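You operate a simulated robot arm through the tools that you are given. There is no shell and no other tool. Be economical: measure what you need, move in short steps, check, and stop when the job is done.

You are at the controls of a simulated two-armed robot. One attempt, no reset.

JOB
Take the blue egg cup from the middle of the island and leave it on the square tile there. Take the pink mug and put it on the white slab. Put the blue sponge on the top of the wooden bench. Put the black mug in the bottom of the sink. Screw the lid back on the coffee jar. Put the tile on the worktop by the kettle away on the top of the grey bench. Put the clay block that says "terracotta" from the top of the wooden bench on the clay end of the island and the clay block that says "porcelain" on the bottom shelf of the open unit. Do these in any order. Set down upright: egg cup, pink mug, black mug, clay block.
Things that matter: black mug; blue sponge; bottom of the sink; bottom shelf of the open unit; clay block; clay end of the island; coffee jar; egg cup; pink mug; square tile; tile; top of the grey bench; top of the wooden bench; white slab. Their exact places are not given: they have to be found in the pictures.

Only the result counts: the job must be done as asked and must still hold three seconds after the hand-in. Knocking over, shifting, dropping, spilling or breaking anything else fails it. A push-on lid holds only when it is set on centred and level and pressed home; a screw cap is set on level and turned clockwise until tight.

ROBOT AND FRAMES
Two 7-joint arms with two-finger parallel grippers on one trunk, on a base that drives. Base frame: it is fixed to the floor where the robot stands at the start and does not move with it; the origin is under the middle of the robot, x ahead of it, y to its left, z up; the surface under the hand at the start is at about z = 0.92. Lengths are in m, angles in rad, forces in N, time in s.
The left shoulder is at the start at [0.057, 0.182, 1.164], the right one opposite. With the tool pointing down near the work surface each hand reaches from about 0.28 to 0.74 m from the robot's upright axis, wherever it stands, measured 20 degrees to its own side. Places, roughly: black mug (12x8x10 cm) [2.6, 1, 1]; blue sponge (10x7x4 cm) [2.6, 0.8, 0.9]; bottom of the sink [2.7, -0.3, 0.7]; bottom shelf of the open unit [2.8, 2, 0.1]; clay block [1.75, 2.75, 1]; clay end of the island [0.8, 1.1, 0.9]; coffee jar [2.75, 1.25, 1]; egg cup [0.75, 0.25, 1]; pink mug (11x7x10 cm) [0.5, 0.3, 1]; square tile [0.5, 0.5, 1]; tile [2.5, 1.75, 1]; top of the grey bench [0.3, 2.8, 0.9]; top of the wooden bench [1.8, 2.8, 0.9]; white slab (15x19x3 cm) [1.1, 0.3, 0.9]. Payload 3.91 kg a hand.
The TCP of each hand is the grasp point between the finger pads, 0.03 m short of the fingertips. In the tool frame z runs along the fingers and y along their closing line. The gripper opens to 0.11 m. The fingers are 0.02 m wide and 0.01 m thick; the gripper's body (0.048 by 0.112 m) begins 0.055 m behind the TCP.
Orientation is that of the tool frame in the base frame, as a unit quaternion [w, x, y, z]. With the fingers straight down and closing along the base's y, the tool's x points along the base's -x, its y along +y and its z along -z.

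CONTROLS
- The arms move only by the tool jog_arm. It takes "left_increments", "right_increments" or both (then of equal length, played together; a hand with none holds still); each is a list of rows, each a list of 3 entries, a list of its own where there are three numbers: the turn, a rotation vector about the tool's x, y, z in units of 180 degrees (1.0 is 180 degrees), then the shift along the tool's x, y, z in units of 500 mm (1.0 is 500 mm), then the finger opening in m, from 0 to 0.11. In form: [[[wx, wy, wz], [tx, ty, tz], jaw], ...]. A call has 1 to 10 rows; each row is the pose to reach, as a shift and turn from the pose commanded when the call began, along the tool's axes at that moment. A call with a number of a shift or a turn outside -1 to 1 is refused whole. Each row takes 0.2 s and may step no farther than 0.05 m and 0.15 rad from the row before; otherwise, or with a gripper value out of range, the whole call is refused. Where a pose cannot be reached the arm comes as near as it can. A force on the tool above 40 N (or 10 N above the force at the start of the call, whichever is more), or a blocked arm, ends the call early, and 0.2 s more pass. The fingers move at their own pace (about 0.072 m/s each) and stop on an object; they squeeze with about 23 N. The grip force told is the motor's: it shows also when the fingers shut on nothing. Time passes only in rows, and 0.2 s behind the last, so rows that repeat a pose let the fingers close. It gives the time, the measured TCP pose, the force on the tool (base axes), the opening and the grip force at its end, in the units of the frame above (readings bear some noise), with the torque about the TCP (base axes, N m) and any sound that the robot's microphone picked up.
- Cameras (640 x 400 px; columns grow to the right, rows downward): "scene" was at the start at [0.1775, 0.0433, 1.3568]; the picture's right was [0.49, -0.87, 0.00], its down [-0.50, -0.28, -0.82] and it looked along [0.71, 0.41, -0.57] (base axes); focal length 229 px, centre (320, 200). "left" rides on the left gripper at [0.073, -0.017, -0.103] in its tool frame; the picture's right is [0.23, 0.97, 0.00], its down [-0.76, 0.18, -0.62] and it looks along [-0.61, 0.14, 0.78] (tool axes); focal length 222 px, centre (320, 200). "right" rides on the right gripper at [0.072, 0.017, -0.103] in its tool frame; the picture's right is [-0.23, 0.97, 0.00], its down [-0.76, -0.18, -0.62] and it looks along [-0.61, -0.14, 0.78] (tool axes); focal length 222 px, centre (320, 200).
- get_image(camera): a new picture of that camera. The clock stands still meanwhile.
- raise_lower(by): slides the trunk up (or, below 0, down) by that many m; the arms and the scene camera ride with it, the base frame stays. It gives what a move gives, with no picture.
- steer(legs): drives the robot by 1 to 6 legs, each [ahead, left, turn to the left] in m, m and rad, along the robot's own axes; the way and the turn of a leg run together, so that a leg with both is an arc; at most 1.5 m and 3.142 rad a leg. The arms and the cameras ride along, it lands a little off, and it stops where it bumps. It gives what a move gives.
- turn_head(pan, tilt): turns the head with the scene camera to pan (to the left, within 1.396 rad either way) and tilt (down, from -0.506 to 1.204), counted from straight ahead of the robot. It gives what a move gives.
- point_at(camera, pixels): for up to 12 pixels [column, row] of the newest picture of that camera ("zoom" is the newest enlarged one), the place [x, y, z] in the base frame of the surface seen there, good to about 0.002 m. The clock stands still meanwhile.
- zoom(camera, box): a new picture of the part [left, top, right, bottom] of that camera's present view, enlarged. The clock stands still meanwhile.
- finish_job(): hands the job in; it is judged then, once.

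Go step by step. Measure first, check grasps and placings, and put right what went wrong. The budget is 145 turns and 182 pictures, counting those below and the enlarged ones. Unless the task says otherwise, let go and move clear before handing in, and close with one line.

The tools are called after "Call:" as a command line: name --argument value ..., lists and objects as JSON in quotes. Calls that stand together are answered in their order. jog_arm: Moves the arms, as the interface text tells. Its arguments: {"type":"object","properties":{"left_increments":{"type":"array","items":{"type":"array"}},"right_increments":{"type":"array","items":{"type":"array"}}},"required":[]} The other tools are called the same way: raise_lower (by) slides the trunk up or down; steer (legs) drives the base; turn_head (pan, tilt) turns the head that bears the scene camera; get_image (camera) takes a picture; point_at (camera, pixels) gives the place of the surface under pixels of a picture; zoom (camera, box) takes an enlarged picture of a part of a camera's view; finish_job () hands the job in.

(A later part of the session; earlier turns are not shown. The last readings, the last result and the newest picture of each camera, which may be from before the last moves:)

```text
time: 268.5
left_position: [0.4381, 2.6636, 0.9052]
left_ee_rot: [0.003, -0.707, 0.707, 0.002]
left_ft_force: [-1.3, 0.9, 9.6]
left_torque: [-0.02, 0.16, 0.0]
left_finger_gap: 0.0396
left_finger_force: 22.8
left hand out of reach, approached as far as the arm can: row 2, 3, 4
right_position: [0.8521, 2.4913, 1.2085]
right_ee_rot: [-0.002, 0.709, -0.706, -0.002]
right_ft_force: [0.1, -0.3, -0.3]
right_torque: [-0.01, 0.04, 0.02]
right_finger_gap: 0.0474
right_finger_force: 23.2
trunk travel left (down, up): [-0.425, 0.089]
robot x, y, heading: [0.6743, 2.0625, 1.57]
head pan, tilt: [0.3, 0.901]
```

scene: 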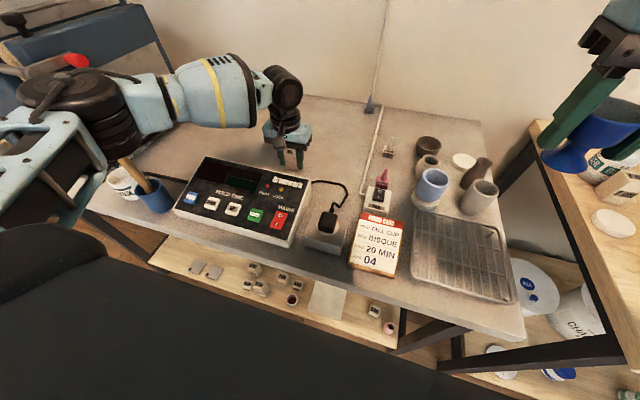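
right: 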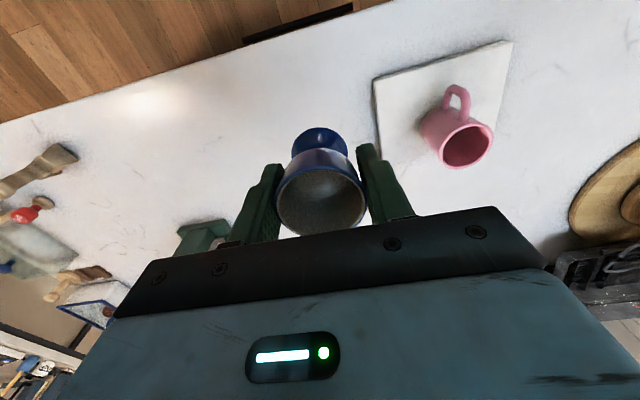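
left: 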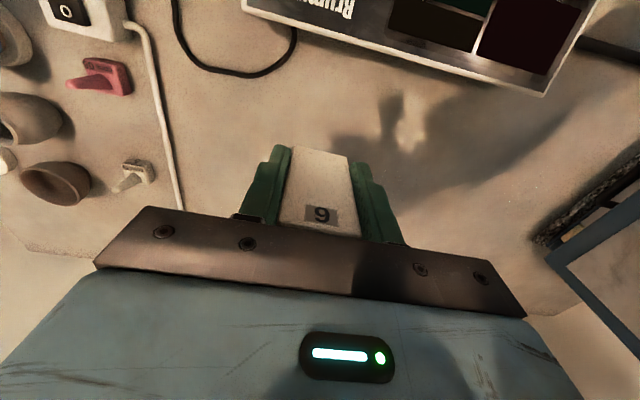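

Contact (10 N). Release gently, rise and retract.

Call:
jog_arm --left_increments '[[[0, 0, 0], [0, 0, -0.002], 0.07], [[0, 0, 0], [0, 0, -0.002], 0.07], [[0, 0, 0], [0, 0, -0.07], 0.07], [[0, 0, 0], [0, 0, -0.15], 0.07], [[0, 0, 0], [0, 0, -0.23], 0.07], [[0, 0, 0], [0.04, 0, -0.31], 0.07], [[0, 0, 0], [0.11, 0, -0.37], 0.07], [[0, 0, 0], [0.19, 0, -0.42], 0.07], [[0, 0, 0], [0.27, 0, -0.47], 0.07], [[0, 0, 0], [0.35, 0, -0.52], 0.07]]'

Call:
get_image --camera "scene"

Call:
get_image --camera "left"

```text
time: 270.7
left_position: [0.4392, 2.4865, 1.1611]
left_ee_rot: [0.001, -0.707, 0.707, 0.001]
left_ft_force: [0.2, -0.1, 0.1]
left_torque: [0.04, -0.01, 0.0]
left_finger_gap: 0.0699
left_finger_force: 0.1
right_position: [0.8517, 2.4922, 1.2082]
right_ee_rot: [-0.002, 0.709, -0.705, -0.002]
right_ft_force: [0.3, -0.2, -1.7]
right_torque: [0.04, 0.01, 0.01]
right_finger_gap: 0.0472
right_finger_force: 22.7
trunk travel left (down, up): [-0.425, 0.089]
robot x, y, heading: [0.6818, 2.0628, 1.57]
head pan, tilt: [0.3, 0.901]
```

```text
110 pictures are left
```

scene: 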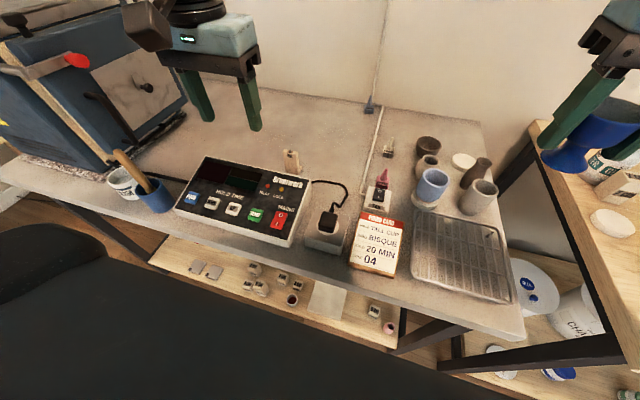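

```text
109 pictures are left
```

left: 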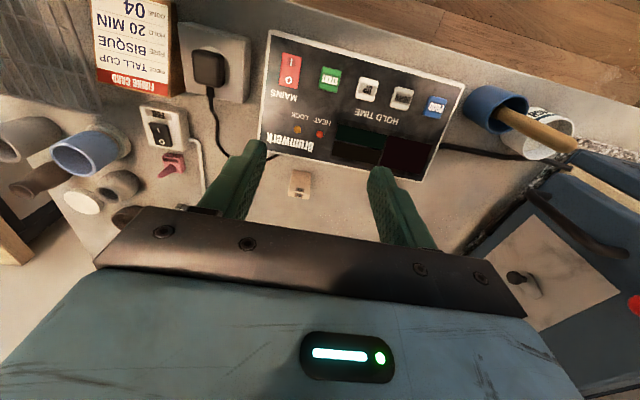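

Tile stands on the grey bench. Now take the egg cup round to the near side of the island.

Call:
steer --legs '[[-0.25, 0, 0], [0, 0.98, 0], [0, 0, -1.57], [0, -1.13, 0], [0.25, 0, 0]]'

Call:
turn_head --pan -0.2 --tilt 0.8

Call:
get_image --camera "scene"

```text
time: 296.3
left_position: [0.3759, 0.8884, 1.1621]
left_ee_rot: [0.001, 0.002, 1.0, 0.0]
left_ft_force: [0.8, -1.2, 1.1]
left_torque: [0.0, -0.03, -0.01]
left_finger_gap: 0.07
left_finger_force: 0.0
right_position: [0.3797, 0.4781, 1.2076]
right_ee_rot: [0.001, -0.001, 1.0, -0.001]
right_ft_force: [0.0, -0.1, -0.7]
right_torque: [0.0, 0.02, -0.01]
right_finger_gap: 0.0471
right_finger_force: 23.3
trunk travel left (down, up): [-0.425, 0.089]
robot x, y, heading: [-0.0514, 0.6528, -0.006]
head pan, tilt: [0.3, 0.901]
```

```text
time: 297.2
left_position: [0.3759, 0.8905, 1.1608]
left_ee_rot: [0.001, 0.002, 1.0, 0.0]
left_ft_force: [0.2, -0.2, 0.2]
left_torque: [-0.01, 0.01, 0.01]
left_finger_gap: 0.07
left_finger_force: 0.0
right_position: [0.3801, 0.4783, 1.2085]
right_ee_rot: [0.002, -0.002, 1.0, 0.0]
right_ft_force: [0.2, 0.5, -0.5]
right_torque: [-0.02, 0.03, 0.02]
right_finger_gap: 0.0474
right_finger_force: 22.9
trunk travel left (down, up): [-0.425, 0.089]
robot x, y, heading: [-0.0502, 0.6512, -0.001]
head pan, tilt: [-0.201, 0.799]
```

```text
108 pictures are left
```

scene: 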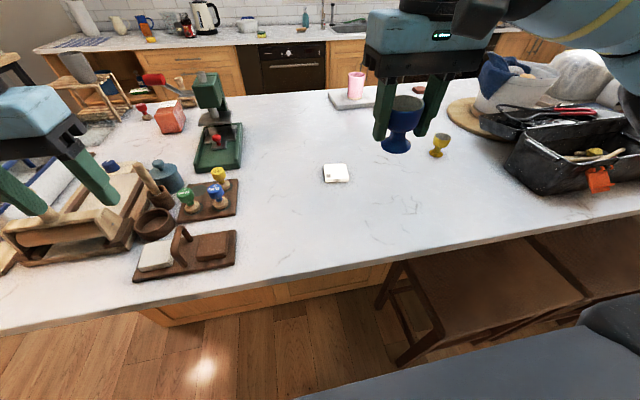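

Call:
zoom --camera "scene" --box '[290, 140, 390, 205]'

Call:
point_at --camera "scene" --pixels '[[325, 167], [345, 165], [348, 178], [327, 180], [336, 172], [390, 275], [330, 310], [395, 300]]'

```text
6.15 times, centred on (340, 172) of scene
```

zoom: 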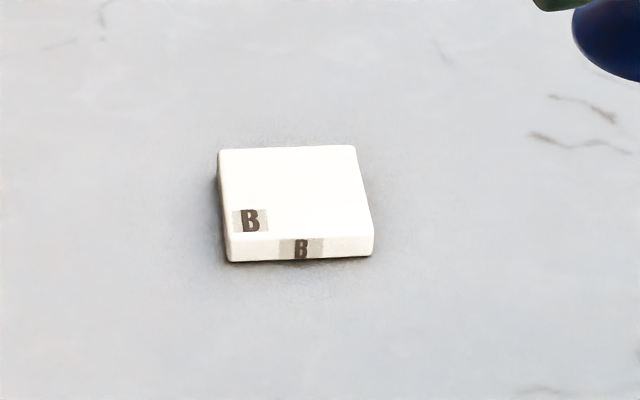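

```text
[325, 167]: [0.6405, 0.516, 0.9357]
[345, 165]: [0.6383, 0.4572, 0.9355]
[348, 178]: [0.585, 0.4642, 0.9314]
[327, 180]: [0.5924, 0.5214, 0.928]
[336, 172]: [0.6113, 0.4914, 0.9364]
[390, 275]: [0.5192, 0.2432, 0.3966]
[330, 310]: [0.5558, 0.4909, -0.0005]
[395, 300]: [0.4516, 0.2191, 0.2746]
```

Call:
point_at --camera "zoom" --pixels '[[222, 152], [353, 149], [368, 232], [232, 234], [297, 190]]'

Call:
get_image --camera "right"

```text
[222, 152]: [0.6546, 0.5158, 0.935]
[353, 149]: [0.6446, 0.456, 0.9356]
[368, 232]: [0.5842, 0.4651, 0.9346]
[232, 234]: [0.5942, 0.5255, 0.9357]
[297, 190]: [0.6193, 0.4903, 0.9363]
```

```text
106 pictures are left
```

right: 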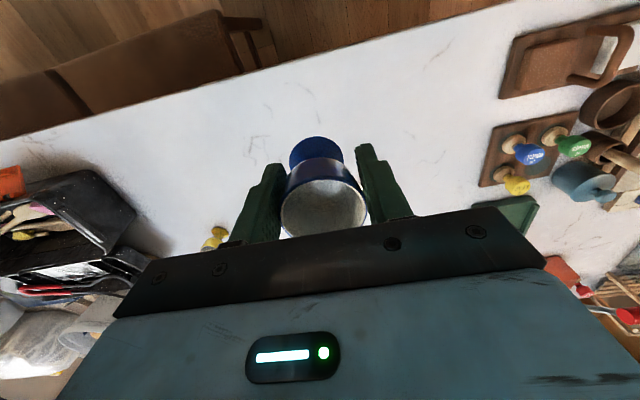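

Tile centre (0.619,0.491), top 0.9355. Advance 6 cm and bring the egg cup over it.

Call:
steer --legs '[[0.06, 0, 0]]'

Call:
jog_arm --right_increments '[[[0, 0, 0], [-0.08, 0.006, 0.03], 0.03], [[0, 0, 0], [-0.16, 0.012, 0.06], 0.03], [[0, 0, 0], [-0.24, 0.018, 0.1], 0.03], [[0, 0, 0], [-0.31, 0.025, 0.15], 0.03], [[0, 0, 0], [-0.358, 0.025, 0.21], 0.03], [[0, 0, 0], [-0.358, 0.025, 0.29], 0.03], [[0, 0, 0], [-0.358, 0.025, 0.36], 0.03], [[0, 0, 0], [-0.358, 0.025, 0.4], 0.03]]'

Call:
zoom --camera "scene" --box '[270, 110, 430, 210]'

Call:
get_image --camera "right"

```text
time: 298.2
left_position: [0.4356, 0.8893, 1.162]
left_ee_rot: [0.001, 0.002, 1.0, 0.001]
left_ft_force: [-0.5, 0.5, 0.0]
left_torque: [-0.01, 0.04, -0.01]
left_finger_gap: 0.0701
left_finger_force: 0.0
right_position: [0.4411, 0.4777, 1.2086]
right_ee_rot: [0.001, -0.001, 1.0, 0.0]
right_ft_force: [-0.3, -0.2, -0.8]
right_torque: [0.02, 0.02, 0.02]
right_finger_gap: 0.0475
right_finger_force: 22.2
trunk travel left (down, up): [-0.425, 0.089]
robot x, y, heading: [0.009, 0.6497, -0.0]
head pan, tilt: [-0.201, 0.799]
```

```text
time: 300.0
left_position: [0.4365, 0.8887, 1.1619]
left_ee_rot: [0.001, 0.001, 1.0, 0.001]
left_ft_force: [0.9, 0.0, -0.1]
left_torque: [0.04, 0.01, -0.01]
left_finger_gap: 0.0701
left_finger_force: 0.1
right_position: [0.6203, 0.4888, 1.0108]
right_ee_rot: [0.003, -0.001, 1.0, 0.0]
right_ft_force: [-0.3, 0.5, -1.2]
right_torque: [-0.02, 0.01, -0.02]
right_finger_gap: 0.0473
right_finger_force: 22.8
trunk travel left (down, up): [-0.425, 0.089]
robot x, y, heading: [0.0109, 0.6515, 0.003]
head pan, tilt: [-0.201, 0.799]
```

```text
4.00 times, centred on (350, 160) of scene
```

zoom: 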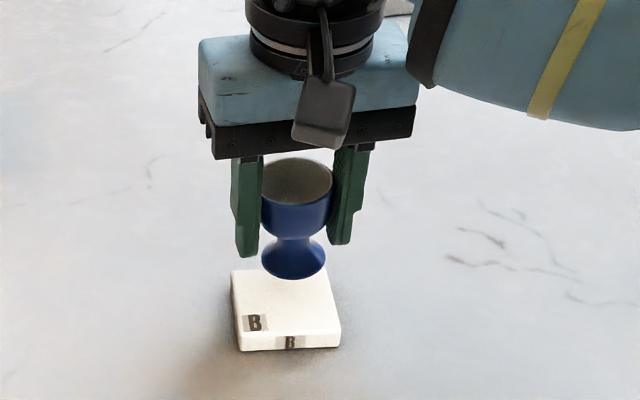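

```text
104 pictures are left
```

right: 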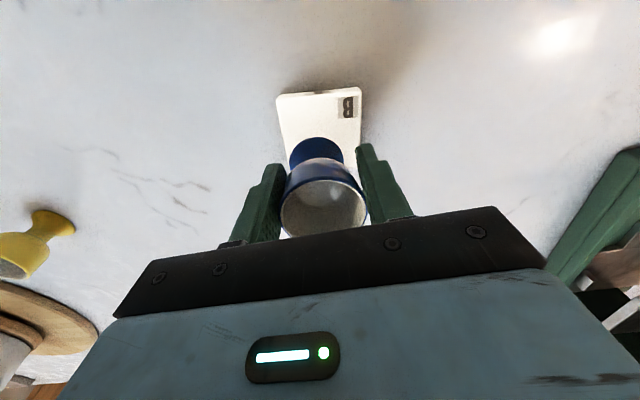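

Cup base is above the tile centre. Lower to contact.

Call:
jog_arm --right_increments '[[[0, 0, 0], [0, 0.003, 0.025], 0.03], [[0, 0, 0], [0, 0.003, 0.045], 0.03], [[0, 0, 0], [0, 0.003, 0.053], 0.03], [[0, 0, 0], [0, 0.003, 0.057], 0.03], [[0, 0, 0], [0, 0.003, 0.06], 0.03]]'

Call:
zoom --camera "scene" --box '[270, 110, 430, 210]'

```text
time: 301.2
left_position: [0.4359, 0.8904, 1.1622]
left_ee_rot: [0.001, 0.002, 1.0, 0.001]
left_ft_force: [0.8, -1.2, 0.1]
left_torque: [0.03, -0.01, 0.0]
left_finger_gap: 0.0699
left_finger_force: 0.0
right_position: [0.6194, 0.4925, 0.9816]
right_ee_rot: [0.004, -0.002, 1.0, 0.001]
right_ft_force: [0.5, -3.0, 17.0]
right_torque: [0.15, -0.12, -0.01]
right_finger_gap: 0.0472
right_finger_force: 22.8
trunk travel left (down, up): [-0.425, 0.089]
robot x, y, heading: [0.0135, 0.6541, -0.004]
head pan, tilt: [-0.201, 0.799]
```

```text
4.00 times, centred on (350, 160) of scene
```

zoom: 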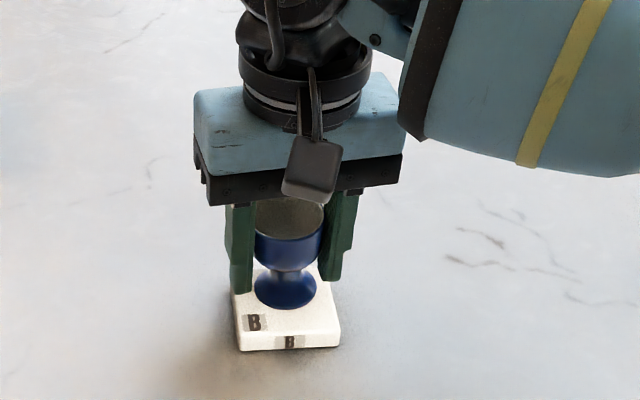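

Seated. Release and rise.

Call:
jog_arm --right_increments '[[[0, 0, 0], [0, 0, -0.004], 0.08], [[0, 0, 0], [0, 0, -0.004], 0.09], [[0, 0, 0], [0, 0, -0.07], 0.09], [[0, 0, 0], [0, 0, -0.16], 0.09], [[0, 0, 0], [0, 0, -0.25], 0.09], [[0, 0, 0], [0.04, 0, -0.33], 0.09], [[0, 0, 0], [0.12, 0, -0.38], 0.09], [[0, 0, 0], [0.2, 0, -0.42], 0.09], [[0, 0, 0], [0.28, 0, -0.45], 0.09], [[0, 0, 0], [0.36, 0, -0.46], 0.09]]'

Call:
zoom --camera "scene" --box '[270, 110, 430, 210]'

```text
time: 303.4
left_position: [0.4361, 0.8892, 1.1613]
left_ee_rot: [0.001, 0.001, 1.0, 0.0]
left_ft_force: [0.0, 0.4, -0.6]
left_torque: [0.02, 0.0, -0.03]
left_finger_gap: 0.07
left_finger_force: 0.1
right_position: [0.4413, 0.4912, 1.2069]
right_ee_rot: [0.003, -0.002, 1.0, 0.0]
right_ft_force: [-0.5, -0.3, -0.7]
right_torque: [-0.01, 0.0, 0.02]
right_finger_gap: 0.0901
right_finger_force: 0.0
trunk travel left (down, up): [-0.425, 0.089]
robot x, y, heading: [0.006, 0.6495, 0.006]
head pan, tilt: [-0.201, 0.799]
```

```text
4.00 times, centred on (350, 160) of scene
```

zoom: 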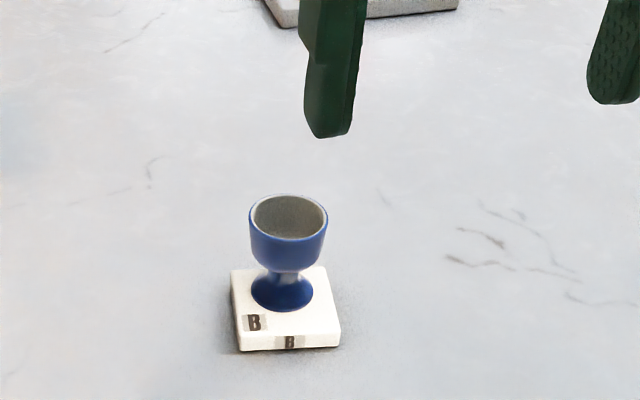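

Egg cup stands on the tile. Next the porcelain; first drive down the corridor and inspect the open unit's bottom shelf.

Call:
steer --legs '[[-0.3, 0, 0], [0, 1.2, 0], [1.0, 0, 0], [1.05, 0, 0]]'

Call:
turn_head --pan 0.1 --tilt 0.8

Call:
get_image --camera "scene"

```text
time: 325.8
left_position: [2.191, 2.1145, 1.1618]
left_ee_rot: [0.001, 0.008, 1.0, -0.001]
left_ft_force: [0.3, 0.0, 0.5]
left_torque: [-0.02, 0.0, -0.02]
left_finger_gap: 0.0699
left_finger_force: 0.1
right_position: [2.192, 1.7163, 1.2063]
right_ee_rot: [0.004, 0.005, 1.0, 0.001]
right_ft_force: [-0.4, 0.6, 0.4]
right_torque: [-0.03, 0.02, 0.02]
right_finger_gap: 0.0901
right_finger_force: 0.0
trunk travel left (down, up): [-0.425, 0.089]
robot x, y, heading: [1.7606, 1.8832, -0.009]
head pan, tilt: [-0.201, 0.799]
```

```text
time: 326.6
left_position: [2.1918, 2.1122, 1.1611]
left_ee_rot: [0.001, 0.007, 1.0, 0.0]
left_ft_force: [0.6, -0.9, -0.3]
left_torque: [-0.01, 0.03, -0.02]
left_finger_gap: 0.0699
left_finger_force: 0.0
right_position: [2.1922, 1.7163, 1.2078]
right_ee_rot: [0.003, 0.004, 1.0, 0.0]
right_ft_force: [-0.2, -0.4, 0.2]
right_torque: [-0.01, 0.01, -0.05]
right_finger_gap: 0.0898
right_finger_force: 0.0
trunk travel left (down, up): [-0.425, 0.089]
robot x, y, heading: [1.7665, 1.8832, -0.01]
head pan, tilt: [0.099, 0.799]
```

```text
101 pictures are left
```

scene: 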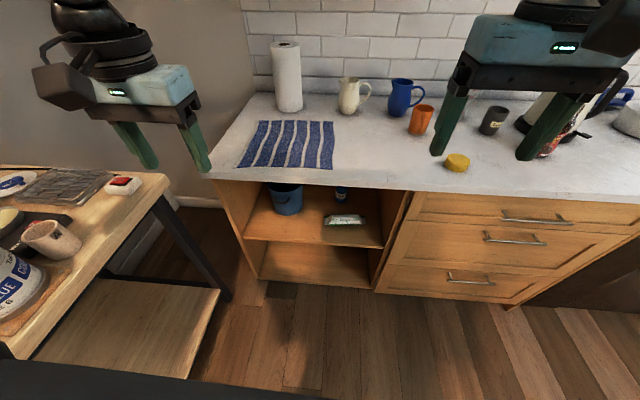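

Call:
point_at --camera "scene" --pixels '[[310, 275], [265, 275], [365, 285], [310, 282], [320, 246], [320, 241], [300, 262], [250, 260], [375, 265], [320, 187], [235, 230], [165, 185]]'

Call:
zoom --camera "scene" --box '[200, 170, 420, 310]'

```text
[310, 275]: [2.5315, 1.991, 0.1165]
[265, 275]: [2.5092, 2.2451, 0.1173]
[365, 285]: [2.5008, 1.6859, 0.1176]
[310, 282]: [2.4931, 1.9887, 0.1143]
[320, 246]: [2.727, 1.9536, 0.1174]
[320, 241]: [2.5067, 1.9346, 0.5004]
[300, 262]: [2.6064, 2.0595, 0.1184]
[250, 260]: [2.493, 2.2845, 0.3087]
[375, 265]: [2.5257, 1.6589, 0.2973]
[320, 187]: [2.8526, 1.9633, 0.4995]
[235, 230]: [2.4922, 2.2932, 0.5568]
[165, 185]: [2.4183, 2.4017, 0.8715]
```

```text
2.86 times, centred on (310, 240) of scene
```

zoom: 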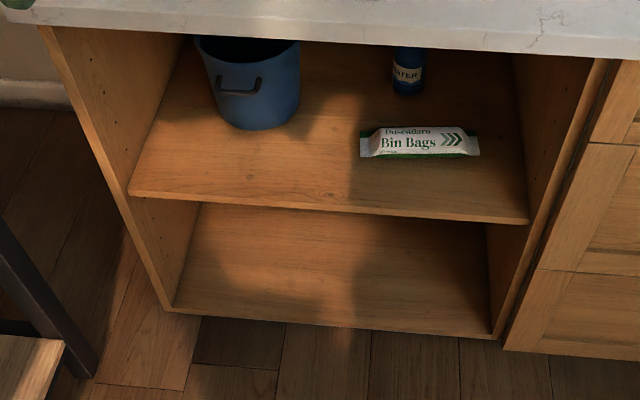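

Bottom shelf: z≈0.117, x from 2.49, y 1.68–2.28, empty; shelf above at 0.50. I'll grip the porcelain with the hand pitched ~45° so it can be put in. Go to the wooden bench.

Call:
steer --legs '[[0, -0.1, 0], [0, 0, 1.58], [0.12, -0.18, 0]]'

Call:
turn_head --pan 0.4 --tilt 0.75

Call:
get_image --camera "scene"

Call:
get_image --camera "left"

```text
time: 333.8
left_position: [1.6977, 2.3222, 1.1627]
left_ee_rot: [-0.001, 0.708, -0.706, -0.001]
left_ft_force: [0.6, -0.3, -0.3]
left_torque: [0.0, 0.0, -0.02]
left_finger_gap: 0.07
left_finger_force: 0.1
right_position: [2.0959, 2.3302, 1.207]
right_ee_rot: [-0.002, 0.711, -0.703, -0.001]
right_ft_force: [0.2, -0.2, -0.3]
right_torque: [0.02, 0.02, 0.02]
right_finger_gap: 0.09
right_finger_force: 0.0
trunk travel left (down, up): [-0.425, 0.089]
robot x, y, heading: [1.9353, 1.8941, 1.579]
head pan, tilt: [0.099, 0.799]
```

```text
time: 334.6
left_position: [1.6988, 2.3224, 1.1628]
left_ee_rot: [0.0, 0.709, -0.706, -0.001]
left_ft_force: [0.1, 0.6, 0.3]
left_torque: [0.0, 0.01, 0.01]
left_finger_gap: 0.0699
left_finger_force: 0.1
right_position: [2.0956, 2.3296, 1.2088]
right_ee_rot: [-0.002, 0.711, -0.704, -0.002]
right_ft_force: [-0.5, -0.5, -0.4]
right_torque: [0.0, -0.02, 0.01]
right_finger_gap: 0.0901
right_finger_force: 0.1
trunk travel left (down, up): [-0.425, 0.089]
robot x, y, heading: [1.9424, 1.8952, 1.574]
head pan, tilt: [0.4, 0.75]
```

```text
99 pictures are left
```

scene: 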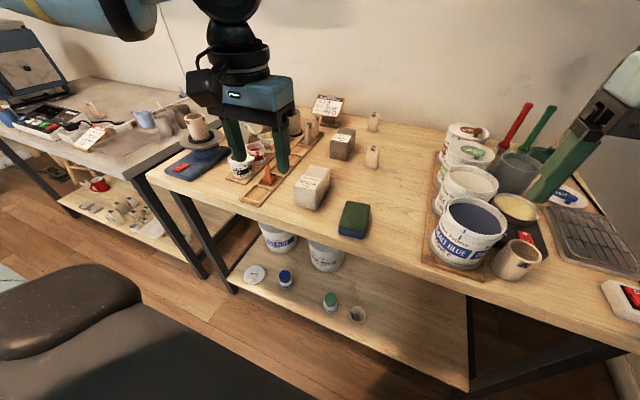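

```text
98 pictures are left
```

left: 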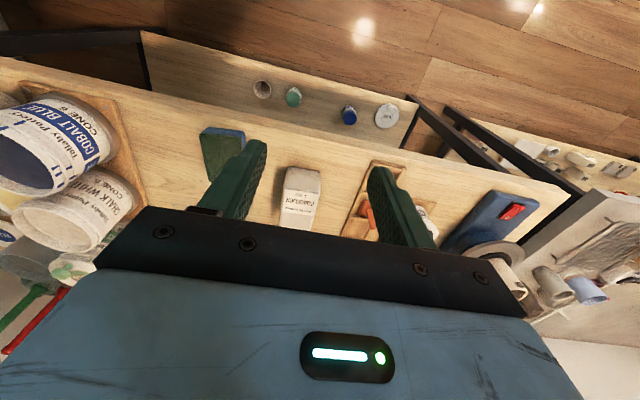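

Call:
zoom --camera "scene" --box '[270, 140, 370, 220]'

Call:
point_at --camera "left" --pixels '[[286, 170], [319, 173], [283, 198], [314, 202], [281, 222], [309, 226], [300, 190], [284, 186], [317, 190], [370, 215]]'

```text
5.00 times, centred on (320, 180) of scene
```

zoom: 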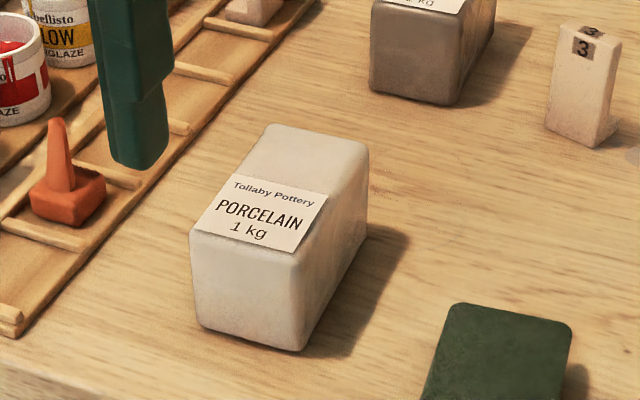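

```text
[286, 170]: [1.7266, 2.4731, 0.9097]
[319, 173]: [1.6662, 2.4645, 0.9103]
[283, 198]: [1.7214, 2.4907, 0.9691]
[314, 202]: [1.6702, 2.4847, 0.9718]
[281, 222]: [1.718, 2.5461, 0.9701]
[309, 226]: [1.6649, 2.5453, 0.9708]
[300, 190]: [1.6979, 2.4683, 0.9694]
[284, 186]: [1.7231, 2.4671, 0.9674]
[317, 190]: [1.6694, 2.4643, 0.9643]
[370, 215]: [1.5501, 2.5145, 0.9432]
```

Call:
point_at --camera "zoom" --pixels '[[105, 190], [140, 190], [60, 290], [200, 120], [240, 85], [210, 320], [298, 345], [365, 245], [268, 130]]'

Call:
jog_arm --left_increments '[[[0, 0, -0.0444], [0, 0, 0], 0.09], [[0, 0, -0.0444], [0, 0, 0], 0.09]]'

Call:
jog_arm --left_increments '[[[0, -0.042, 0], [0, 0, 0], 0.09], [[0, -0.084, 0], [-0.02, 0, 0], 0.09], [[0, -0.126, 0], [-0.06, -0.01, 0.04], 0.09], [[0, -0.168, 0], [-0.1, -0.02, 0.1], 0.09], [[0, -0.21, 0], [-0.14, -0.03, 0.16], 0.09], [[0, -0.25, 0], [-0.175, -0.033, 0.22], 0.09], [[0, -0.25, 0], [-0.175, -0.033, 0.256], 0.09], [[0, -0.25, 0], [-0.175, -0.033, 0.256], 0.09]]'

Call:
get_image --camera "scene"

Call:
get_image --camera "left"

```text
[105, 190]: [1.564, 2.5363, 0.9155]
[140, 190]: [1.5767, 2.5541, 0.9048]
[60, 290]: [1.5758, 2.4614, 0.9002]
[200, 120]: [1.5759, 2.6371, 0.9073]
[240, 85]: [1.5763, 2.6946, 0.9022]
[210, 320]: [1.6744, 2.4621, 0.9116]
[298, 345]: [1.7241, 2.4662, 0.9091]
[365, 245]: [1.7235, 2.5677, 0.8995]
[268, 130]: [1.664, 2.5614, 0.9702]
```

```text
time: 335.2
left_position: [1.6976, 2.3229, 1.1608]
left_ee_rot: [-0.001, 0.757, -0.654, 0.0]
left_ft_force: [0.0, -0.1, -0.3]
left_torque: [-0.03, -0.02, -0.01]
left_finger_gap: 0.0901
left_finger_force: 0.0
right_position: [2.0951, 2.3303, 1.2077]
right_ee_rot: [-0.002, 0.711, -0.704, -0.002]
right_ft_force: [0.1, -0.1, -0.4]
right_torque: [0.02, -0.04, -0.01]
right_finger_gap: 0.0899
right_finger_force: 0.1
trunk travel left (down, up): [-0.425, 0.089]
robot x, y, heading: [1.9394, 1.8989, 1.585]
head pan, tilt: [0.4, 0.75]
```

```text
time: 337.0
left_position: [1.7003, 2.4125, 1.0334]
left_ee_rot: [-0.252, 0.698, -0.604, -0.289]
left_ft_force: [-0.1, -0.1, 0.4]
left_torque: [0.01, 0.01, -0.02]
left_finger_gap: 0.09
left_finger_force: 0.0
right_position: [2.0947, 2.3303, 1.2082]
right_ee_rot: [-0.001, 0.71, -0.704, -0.003]
right_ft_force: [0.9, 0.0, 0.2]
right_torque: [0.01, 0.04, 0.01]
right_finger_gap: 0.0898
right_finger_force: 0.2
trunk travel left (down, up): [-0.425, 0.089]
robot x, y, heading: [1.9376, 1.899, 1.582]
head pan, tilt: [0.4, 0.75]
```

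```text
96 pictures are left
```

scene: 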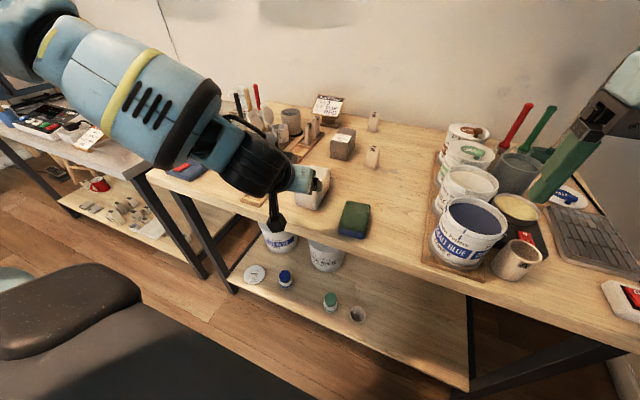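

```text
95 pictures are left
```

left: 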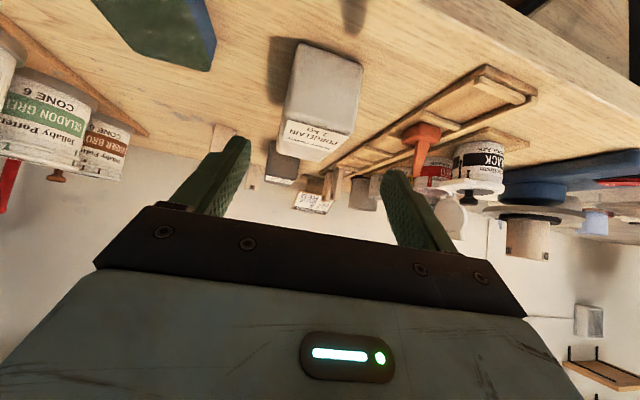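

Refined corners show the block's yaw is only ~2.5°, so I turn the hand back ~5.5° about vertical while approaching along the tool axis.

Call:
jog_arm --left_increments '[[[0.0216, 0, 0.0216], [0, -0.007, 0.03], 0.1], [[0.0216, 0, 0.0216], [0, -0.013, 0.1], 0.1], [[0.0216, 0, 0.0216], [0, -0.013, 0.16], 0.1]]'

Call:
get_image --camera "left"

Call:
zoom --camera "scene" --box '[220, 110, 400, 240]'

```text
time: 337.8
left_position: [1.7006, 2.4707, 0.9758]
left_ee_rot: [-0.265, 0.668, -0.637, -0.277]
left_ft_force: [0.2, -0.2, -0.2]
left_torque: [0.01, -0.01, -0.01]
left_finger_gap: 0.1
left_finger_force: 0.2
right_position: [2.095, 2.3309, 1.207]
right_ee_rot: [-0.002, 0.711, -0.703, 0.0]
right_ft_force: [-0.2, 0.1, -0.1]
right_torque: [-0.03, 0.0, -0.03]
right_finger_gap: 0.0899
right_finger_force: 0.1
trunk travel left (down, up): [-0.425, 0.089]
robot x, y, heading: [1.9408, 1.8986, 1.576]
head pan, tilt: [0.4, 0.75]
```

```text
94 pictures are left
```

left: 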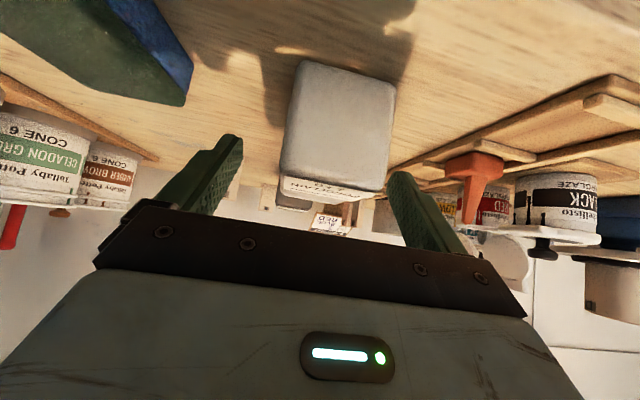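

```text
3.08 times, centred on (310, 175) of scene
```

zoom: 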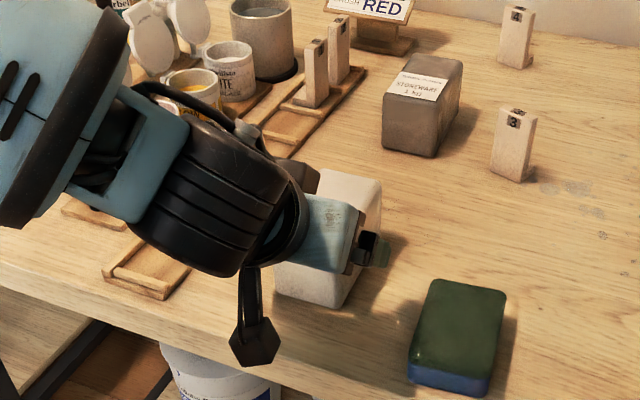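

Call:
jog_arm --left_increments '[[[0, 0, 0], [0, 0.012, 0.01], 0.1], [[0, 0, 0], [0, 0.013, 0.045], 0.1], [[0, 0, 0], [0, 0.013, 0.071], 0.1], [[0, 0, 0], [0, 0.013, 0.071], 0.05], [[0, 0, 0], [0, 0.013, 0.071], 0.05], [[0, 0, 0], [0, 0.013, 0.071], 0.05], [[0, 0, 0], [0, 0.013, 0.071], 0.05]]'

Call:
get_image --camera "left"

```text
time: 339.4
left_position: [1.6936, 2.4935, 0.9534]
left_ee_rot: [-0.266, 0.668, -0.638, -0.277]
left_ft_force: [2.4, -0.6, 0.1]
left_torque: [0.43, -0.42, -0.27]
left_finger_gap: 0.0659
left_finger_force: 23.3
right_position: [2.0965, 2.3303, 1.2077]
right_ee_rot: [-0.002, 0.711, -0.703, -0.001]
right_ft_force: [0.8, -0.1, 0.1]
right_torque: [-0.02, 0.02, 0.05]
right_finger_gap: 0.09
right_finger_force: 0.0
trunk travel left (down, up): [-0.425, 0.089]
robot x, y, heading: [1.9388, 1.8976, 1.579]
head pan, tilt: [0.4, 0.75]
```

```text
92 pictures are left
```

left: 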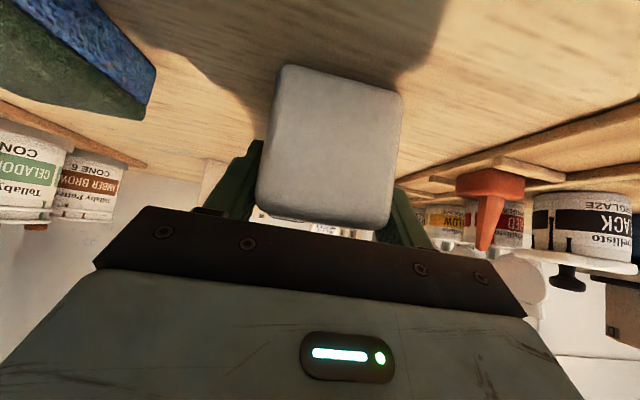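

Gripped. Lift straight up and draw back.

Call:
jog_arm --left_increments '[[[0, 0, 0], [-0.03, 0, -0.03], 0.05], [[0, 0, 0], [-0.09, 0, -0.09], 0.05], [[0, 0, 0], [-0.15, 0, -0.15], 0.05], [[0, 0, 0], [-0.212, 0, -0.212], 0.05], [[0, 0, 0], [-0.16, 0, -0.27], 0.05], [[0, 0, 0], [-0.1, 0, -0.33], 0.05], [[0, 0, 0], [-0.042, 0, -0.382], 0.05], [[0, 0, 0], [-0.042, 0, -0.382], 0.05]]'

Call:
get_image --camera "scene"

```text
time: 341.2
left_position: [1.6966, 2.3722, 1.101]
left_ee_rot: [-0.264, 0.669, -0.638, -0.277]
left_ft_force: [-0.1, 0.2, -9.8]
left_torque: [-0.26, -0.02, 0.0]
left_finger_gap: 0.0659
left_finger_force: 22.4
right_position: [2.095, 2.3311, 1.2077]
right_ee_rot: [-0.001, 0.711, -0.703, -0.002]
right_ft_force: [0.4, -0.5, -0.5]
right_torque: [0.0, -0.01, 0.01]
right_finger_gap: 0.0899
right_finger_force: 0.1
trunk travel left (down, up): [-0.425, 0.089]
robot x, y, heading: [1.9417, 1.9013, 1.577]
head pan, tilt: [0.4, 0.75]
```

```text
91 pictures are left
```

scene: 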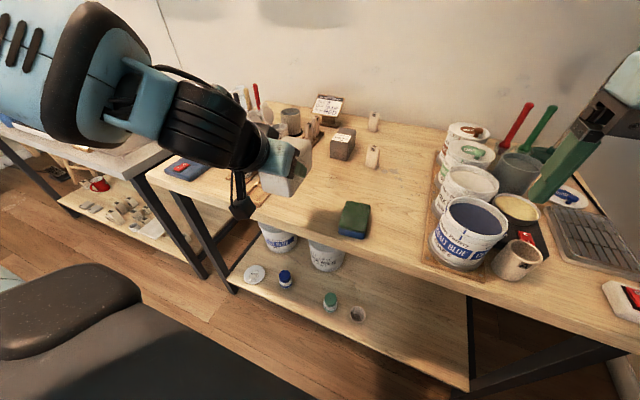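

Porcelain held level. Retract the right hand, turn to the unit and lower the trunk while still clear of the worktop.

Call:
jog_arm --right_increments '[[[0, 0, 0], [0.09, 0, 0], 0.09], [[0, 0, 0], [0.18, 0, 0], 0.09], [[0, 0, 0], [0.26, 0, 0], 0.09]]'

Call:
steer --legs '[[-0.2, 0.13, 0], [0, 0, -1.577]]'

Call:
raise_lower --by -0.4

Call:
turn_head --pan 0.3 --tilt 0.5

Call:
get_image --camera "scene"

```text
time: 342.0
left_position: [1.6975, 2.3726, 1.1017]
left_ee_rot: [-0.265, 0.668, -0.638, -0.277]
left_ft_force: [0.2, -0.8, -8.9]
left_torque: [-0.26, -0.02, 0.02]
left_finger_gap: 0.0658
left_finger_force: 22.7
right_position: [2.0973, 2.1988, 1.2084]
right_ee_rot: [-0.001, 0.71, -0.704, -0.001]
right_ft_force: [0.7, -0.6, -0.1]
right_torque: [0.01, -0.03, -0.03]
right_finger_gap: 0.0898
right_finger_force: 0.1
trunk travel left (down, up): [-0.425, 0.089]
robot x, y, heading: [1.9413, 1.8995, 1.579]
head pan, tilt: [0.4, 0.75]
```

```text
time: 347.6
left_position: [2.2875, 1.9384, 1.1003]
left_ee_rot: [0.383, -0.023, 0.924, 0.01]
left_ft_force: [0.1, -0.5, -9.0]
left_torque: [-0.02, 0.24, 0.02]
left_finger_gap: 0.0658
left_finger_force: 23.1
right_position: [2.1146, 1.5372, 1.2081]
right_ee_rot: [0.001, -0.006, 1.0, 0.0]
right_ft_force: [0.1, -0.6, -0.7]
right_torque: [0.01, 0.03, 0.02]
right_finger_gap: 0.0897
right_finger_force: 0.1
trunk travel left (down, up): [-0.425, 0.089]
robot x, y, heading: [1.8142, 1.6996, 0.004]
head pan, tilt: [0.4, 0.75]
```

```text
time: 348.3
left_position: [2.2878, 1.9392, 1.0799]
left_ee_rot: [0.377, -0.022, 0.926, 0.009]
left_ft_force: [0.2, -1.0, -9.7]
left_torque: [0.0, 0.28, -0.02]
left_finger_gap: 0.0658
left_finger_force: 22.8
right_position: [2.1197, 1.5358, 1.1887]
right_ee_rot: [-0.001, -0.004, 1.0, -0.003]
right_ft_force: [4.5, -4.4, -0.7]
right_torque: [0.39, 0.46, 0.15]
right_finger_gap: 0.0902
right_finger_force: 0.0
trunk travel left (down, up): [-0.409, 0.105]
robot x, y, heading: [1.8134, 1.6964, 0.005]
head pan, tilt: [0.4, 0.75]
stopped: the force on the tool passed its limit at 52 N (the readings are from after the stop); the commanded pose is now the measured one
```

```text
time: 349.1
left_position: [2.2878, 1.9378, 1.0821]
left_ee_rot: [0.38, -0.023, 0.925, 0.009]
left_ft_force: [0.2, -0.8, -9.4]
left_torque: [-0.02, 0.24, 0.01]
left_finger_gap: 0.0661
left_finger_force: 22.8
right_position: [2.1176, 1.5349, 1.1894]
right_ee_rot: [-0.002, -0.005, 1.0, -0.003]
right_ft_force: [-2.2, -3.1, -2.3]
right_torque: [0.31, -0.44, 0.29]
right_finger_gap: 0.0899
right_finger_force: 0.0
trunk travel left (down, up): [-0.409, 0.105]
robot x, y, heading: [1.8128, 1.6975, 0.012]
head pan, tilt: [0.3, 0.499]
```

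```text
90 pictures are left
```

scene: 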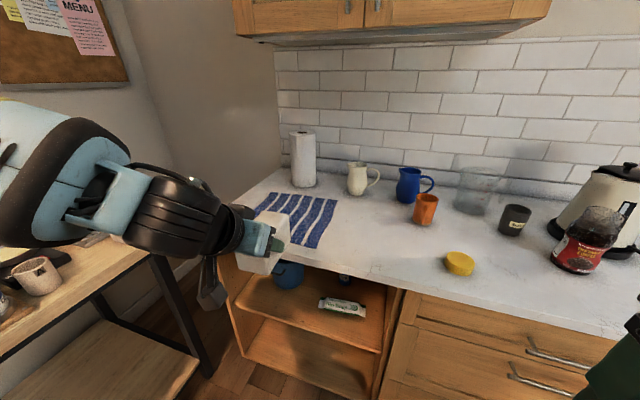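

The right hand felt a load when lowering began. Look there.

Call:
turn_head --pan -0.7 --tilt 0.9

Call:
get_image --camera "scene"

Call:
get_image --camera "right"

```text
time: 350.3
left_position: [2.2868, 1.9383, 1.0814]
left_ee_rot: [0.379, -0.022, 0.925, 0.008]
left_ft_force: [-0.6, -0.7, -9.9]
left_torque: [-0.02, 0.27, -0.03]
left_finger_gap: 0.0658
left_finger_force: 23.8
right_position: [2.1191, 1.5356, 1.1894]
right_ee_rot: [-0.002, -0.004, 1.0, -0.002]
right_ft_force: [0.2, 0.3, -0.2]
right_torque: [-0.04, 0.02, 0.0]
right_finger_gap: 0.0899
right_finger_force: 0.0
trunk travel left (down, up): [-0.409, 0.105]
robot x, y, heading: [1.8149, 1.6946, 0.007]
head pan, tilt: [-0.7, 0.901]
```

```text
89 pictures are left
```

scene: 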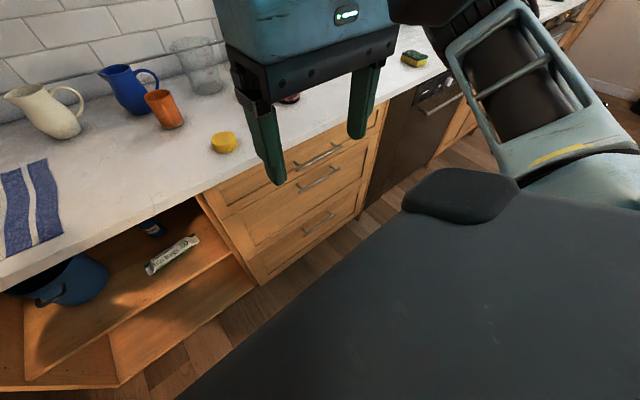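

```text
88 pictures are left
```

right: 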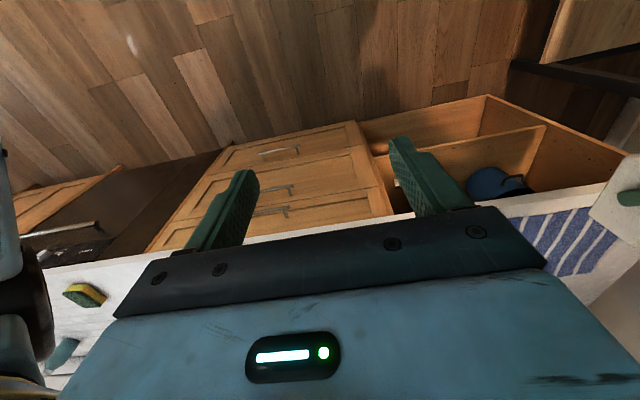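

Call:
point_at --camera "scene" --pixels '[[460, 195], [450, 260], [350, 300], [300, 340], [540, 150], [480, 50], [600, 180], [275, 170]]'

Call:
raise_lower --by -0.04

```text
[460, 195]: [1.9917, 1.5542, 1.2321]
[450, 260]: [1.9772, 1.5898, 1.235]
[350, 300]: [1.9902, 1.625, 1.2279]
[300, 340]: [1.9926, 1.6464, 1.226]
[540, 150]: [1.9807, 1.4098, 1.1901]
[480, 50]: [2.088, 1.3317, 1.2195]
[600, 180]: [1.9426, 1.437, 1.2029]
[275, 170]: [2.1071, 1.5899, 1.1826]
```

```text
time: 351.2
left_position: [2.2872, 1.9377, 1.0416]
left_ee_rot: [0.379, -0.022, 0.925, 0.009]
left_ft_force: [-0.4, -1.0, -9.8]
left_torque: [-0.02, 0.25, 0.03]
left_finger_gap: 0.0658
left_finger_force: 22.9
right_position: [2.1178, 1.535, 1.1502]
right_ee_rot: [-0.001, -0.004, 1.0, -0.002]
right_ft_force: [-0.7, 0.1, -0.4]
right_torque: [-0.02, 0.01, 0.02]
right_finger_gap: 0.0899
right_finger_force: 0.0
trunk travel left (down, up): [-0.369, 0.145]
robot x, y, heading: [1.8134, 1.6976, 0.011]
head pan, tilt: [-0.7, 0.901]
```

Small step is fine. Move the right hand slightly forward for safety and continue lowering in steps.

Call:
jog_arm --right_increments '[[[0, 0, 0], [-0.05, 0, 0], 0.09], [[0, 0, 0], [-0.1, 0, 0], 0.09]]'

Call:
raise_lower --by -0.1

Call:
raise_lower --by -0.1

Call:
raise_lower --by -0.1

Call:
turn_head --pan 0.4 --tilt 0.5

Call:
get_image --camera "scene"

```text
time: 351.8
left_position: [2.2864, 1.9378, 1.0416]
left_ee_rot: [0.38, -0.022, 0.925, 0.009]
left_ft_force: [-0.1, 0.1, -9.4]
left_torque: [-0.02, 0.28, -0.03]
left_finger_gap: 0.0659
left_finger_force: 22.9
right_position: [2.1693, 1.5351, 1.1501]
right_ee_rot: [-0.002, -0.004, 1.0, -0.003]
right_ft_force: [-0.9, 0.5, 0.1]
right_torque: [-0.01, 0.0, -0.01]
right_finger_gap: 0.09
right_finger_force: 0.0
trunk travel left (down, up): [-0.369, 0.145]
robot x, y, heading: [1.8133, 1.6919, 0.007]
head pan, tilt: [-0.7, 0.901]
```

```text
time: 353.1
left_position: [2.2866, 1.9387, 0.9418]
left_ee_rot: [0.379, -0.023, 0.925, 0.01]
left_ft_force: [-0.9, 0.4, -9.2]
left_torque: [-0.04, 0.23, 0.01]
left_finger_gap: 0.0657
left_finger_force: 23.6
right_position: [2.1682, 1.5357, 1.0509]
right_ee_rot: [-0.002, -0.006, 1.0, -0.002]
right_ft_force: [0.0, 1.2, 0.5]
right_torque: [-0.02, 0.01, 0.03]
right_finger_gap: 0.0899
right_finger_force: 0.1
trunk travel left (down, up): [-0.269, 0.245]
robot x, y, heading: [1.8135, 1.6962, 0.003]
head pan, tilt: [-0.7, 0.901]
```

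```text
time: 354.4
left_position: [2.297, 1.9376, 0.8198]
left_ee_rot: [0.356, -0.023, 0.934, 0.01]
left_ft_force: [-0.5, 0.5, -9.4]
left_torque: [-0.02, 0.26, 0.0]
left_finger_gap: 0.0659
left_finger_force: 23.4
right_position: [2.1682, 1.5366, 0.9508]
right_ee_rot: [0.0, -0.005, 1.0, -0.003]
right_ft_force: [0.0, 0.1, 0.5]
right_torque: [-0.01, -0.03, 0.04]
right_finger_gap: 0.0902
right_finger_force: 0.1
trunk travel left (down, up): [-0.169, 0.345]
robot x, y, heading: [1.8105, 1.6941, 0.008]
head pan, tilt: [-0.7, 0.901]
```

```text
time: 355.8
left_position: [2.3185, 1.9388, 0.6757]
left_ee_rot: [0.311, -0.022, 0.95, 0.01]
left_ft_force: [-0.7, 0.6, -9.4]
left_torque: [-0.02, 0.24, 0.01]
left_finger_gap: 0.0659
left_finger_force: 23.2
right_position: [2.1691, 1.5359, 0.8504]
right_ee_rot: [-0.006, -0.001, 1.0, -0.001]
right_ft_force: [-0.2, -0.3, -0.5]
right_torque: [0.0, -0.05, 0.0]
right_finger_gap: 0.0903
right_finger_force: 0.0
trunk travel left (down, up): [-0.069, 0.445]
robot x, y, heading: [1.8126, 1.6961, 0.008]
head pan, tilt: [-0.7, 0.901]
```

```text
time: 357.1
left_position: [2.3187, 1.9381, 0.6762]
left_ee_rot: [0.31, -0.022, 0.95, 0.01]
left_ft_force: [-0.4, 0.1, -9.3]
left_torque: [0.01, 0.25, 0.03]
left_finger_gap: 0.0658
left_finger_force: 23.0
right_position: [2.1694, 1.5358, 0.8513]
right_ee_rot: [-0.002, -0.003, 1.0, -0.001]
right_ft_force: [70.9, -26.7, -1.6]
right_torque: [3.06, 8.25, -0.15]
right_finger_gap: 0.09
right_finger_force: 0.0
trunk travel left (down, up): [-0.069, 0.445]
robot x, y, heading: [1.8134, 1.6938, 0.004]
head pan, tilt: [0.4, 0.499]
```

```text
87 pictures are left
```

scene: 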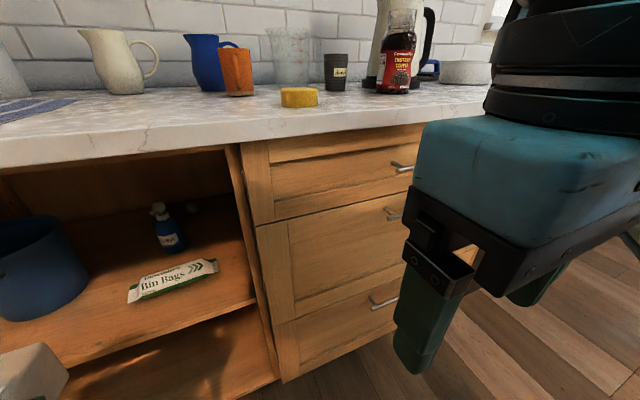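

The right hand is pressing on the head, and the left arm's pitch drifted by ~9° as its elbow probably met the robot's body. First move the right hand away.

Call:
jog_arm --right_increments '[[[0, 0, 0], [-0.08, -0.02, 0], 0.09], [[0, 0, 0], [-0.16, -0.08, 0], 0.09], [[0, 0, 0], [-0.2, -0.16, 0], 0.09]]'

Call:
turn_head --pan 1.2 --tilt 0.7

Call:
get_image --camera "scene"

Call:
get_image --camera "left"

```text
time: 357.9
left_position: [2.3185, 1.9377, 0.6754]
left_ee_rot: [0.311, -0.022, 0.95, 0.011]
left_ft_force: [1.1, 0.0, -10.5]
left_torque: [0.01, 0.21, -0.03]
left_finger_gap: 0.0658
left_finger_force: 23.1
right_position: [2.2672, 1.4566, 0.8517]
right_ee_rot: [-0.001, -0.007, 1.0, -0.002]
right_ft_force: [0.1, -0.1, 0.0]
right_torque: [0.02, 0.03, 0.05]
right_finger_gap: 0.0901
right_finger_force: 0.0
trunk travel left (down, up): [-0.069, 0.445]
robot x, y, heading: [1.8091, 1.6937, 0.011]
head pan, tilt: [0.4, 0.499]
```

```text
time: 359.0
left_position: [2.3188, 1.9395, 0.6756]
left_ee_rot: [0.31, -0.023, 0.95, 0.011]
left_ft_force: [0.1, 0.0, -10.5]
left_torque: [-0.05, 0.22, 0.0]
left_finger_gap: 0.0658
left_finger_force: 22.4
right_position: [2.267, 1.4572, 0.851]
right_ee_rot: [-0.003, -0.005, 1.0, -0.003]
right_ft_force: [0.1, -0.3, -0.9]
right_torque: [0.02, 0.0, -0.02]
right_finger_gap: 0.0901
right_finger_force: 0.1
trunk travel left (down, up): [-0.069, 0.445]
robot x, y, heading: [1.8088, 1.694, 0.005]
head pan, tilt: [1.201, 0.7]
```

```text
86 pictures are left
```

scene: 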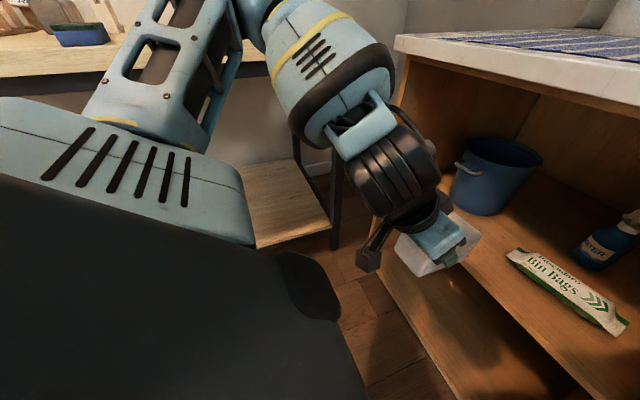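

```text
85 pictures are left
```

left: 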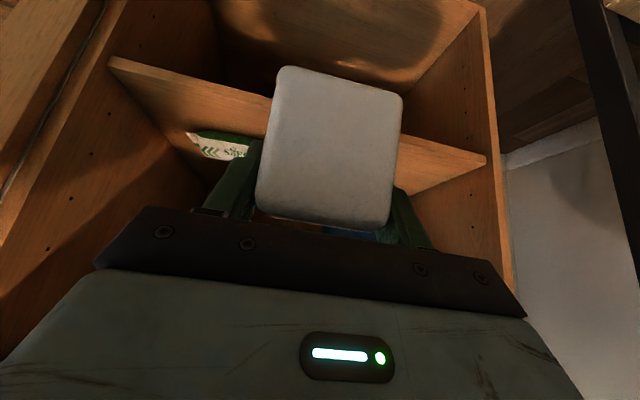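

Call:
point_at --camera "scene" --pixels '[[160, 80], [250, 20], [330, 70], [200, 60], [220, 120], [250, 58], [90, 70], [395, 165], [440, 255]]'

Call:
turn_head --pan 1.0 --tilt 0.2

Call:
get_image --camera "scene"

```text
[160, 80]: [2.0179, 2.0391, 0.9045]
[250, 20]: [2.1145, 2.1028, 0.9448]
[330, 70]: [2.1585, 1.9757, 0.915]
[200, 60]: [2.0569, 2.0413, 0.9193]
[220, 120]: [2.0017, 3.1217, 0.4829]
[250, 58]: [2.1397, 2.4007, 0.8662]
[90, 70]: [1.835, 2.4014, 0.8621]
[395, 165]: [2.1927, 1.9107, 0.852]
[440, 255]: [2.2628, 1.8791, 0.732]
```

```text
time: 359.9
left_position: [2.3181, 1.9385, 0.677]
left_ee_rot: [0.311, -0.022, 0.95, 0.01]
left_ft_force: [0.7, 0.7, -9.6]
left_torque: [-0.01, 0.24, 0.02]
left_finger_gap: 0.0658
left_finger_force: 23.2
right_position: [2.2673, 1.4566, 0.8492]
right_ee_rot: [-0.001, -0.005, 1.0, -0.003]
right_ft_force: [-0.1, 0.0, 0.1]
right_torque: [-0.03, 0.0, -0.01]
right_finger_gap: 0.0902
right_finger_force: 0.1
trunk travel left (down, up): [-0.069, 0.445]
robot x, y, heading: [1.8117, 1.6934, 0.002]
head pan, tilt: [1.0, 0.201]
```

```text
84 pictures are left
```

scene: 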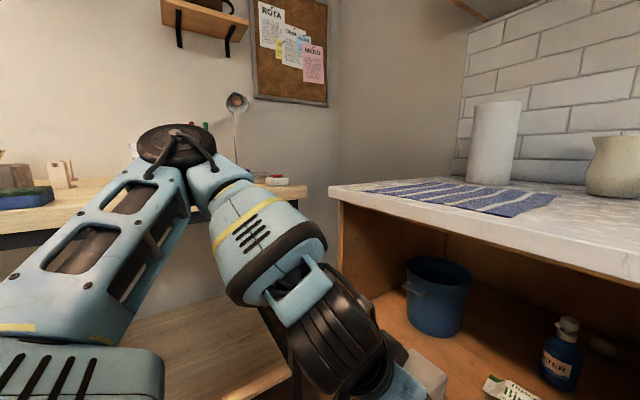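

Call:
point_at --camera "scene" --pixels '[[175, 150], [150, 165], [205, 160], [200, 185], [165, 200], [185, 220], [140, 140], [212, 145]]'

Call:
zoom --camera "scene" --box '[90, 90, 330, 240]'

```text
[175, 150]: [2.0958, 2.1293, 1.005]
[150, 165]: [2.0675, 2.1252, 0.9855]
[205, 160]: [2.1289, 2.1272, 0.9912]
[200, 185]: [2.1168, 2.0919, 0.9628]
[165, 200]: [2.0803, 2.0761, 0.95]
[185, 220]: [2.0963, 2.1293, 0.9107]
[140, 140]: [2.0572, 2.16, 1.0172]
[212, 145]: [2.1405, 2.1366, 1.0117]
```

```text
2.67 times, centred on (210, 165) of scene
```

zoom: 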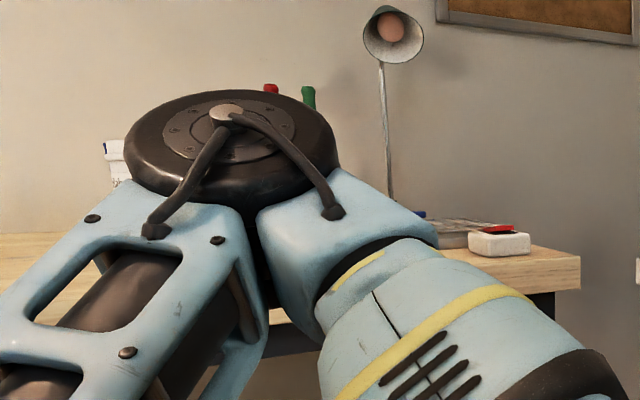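

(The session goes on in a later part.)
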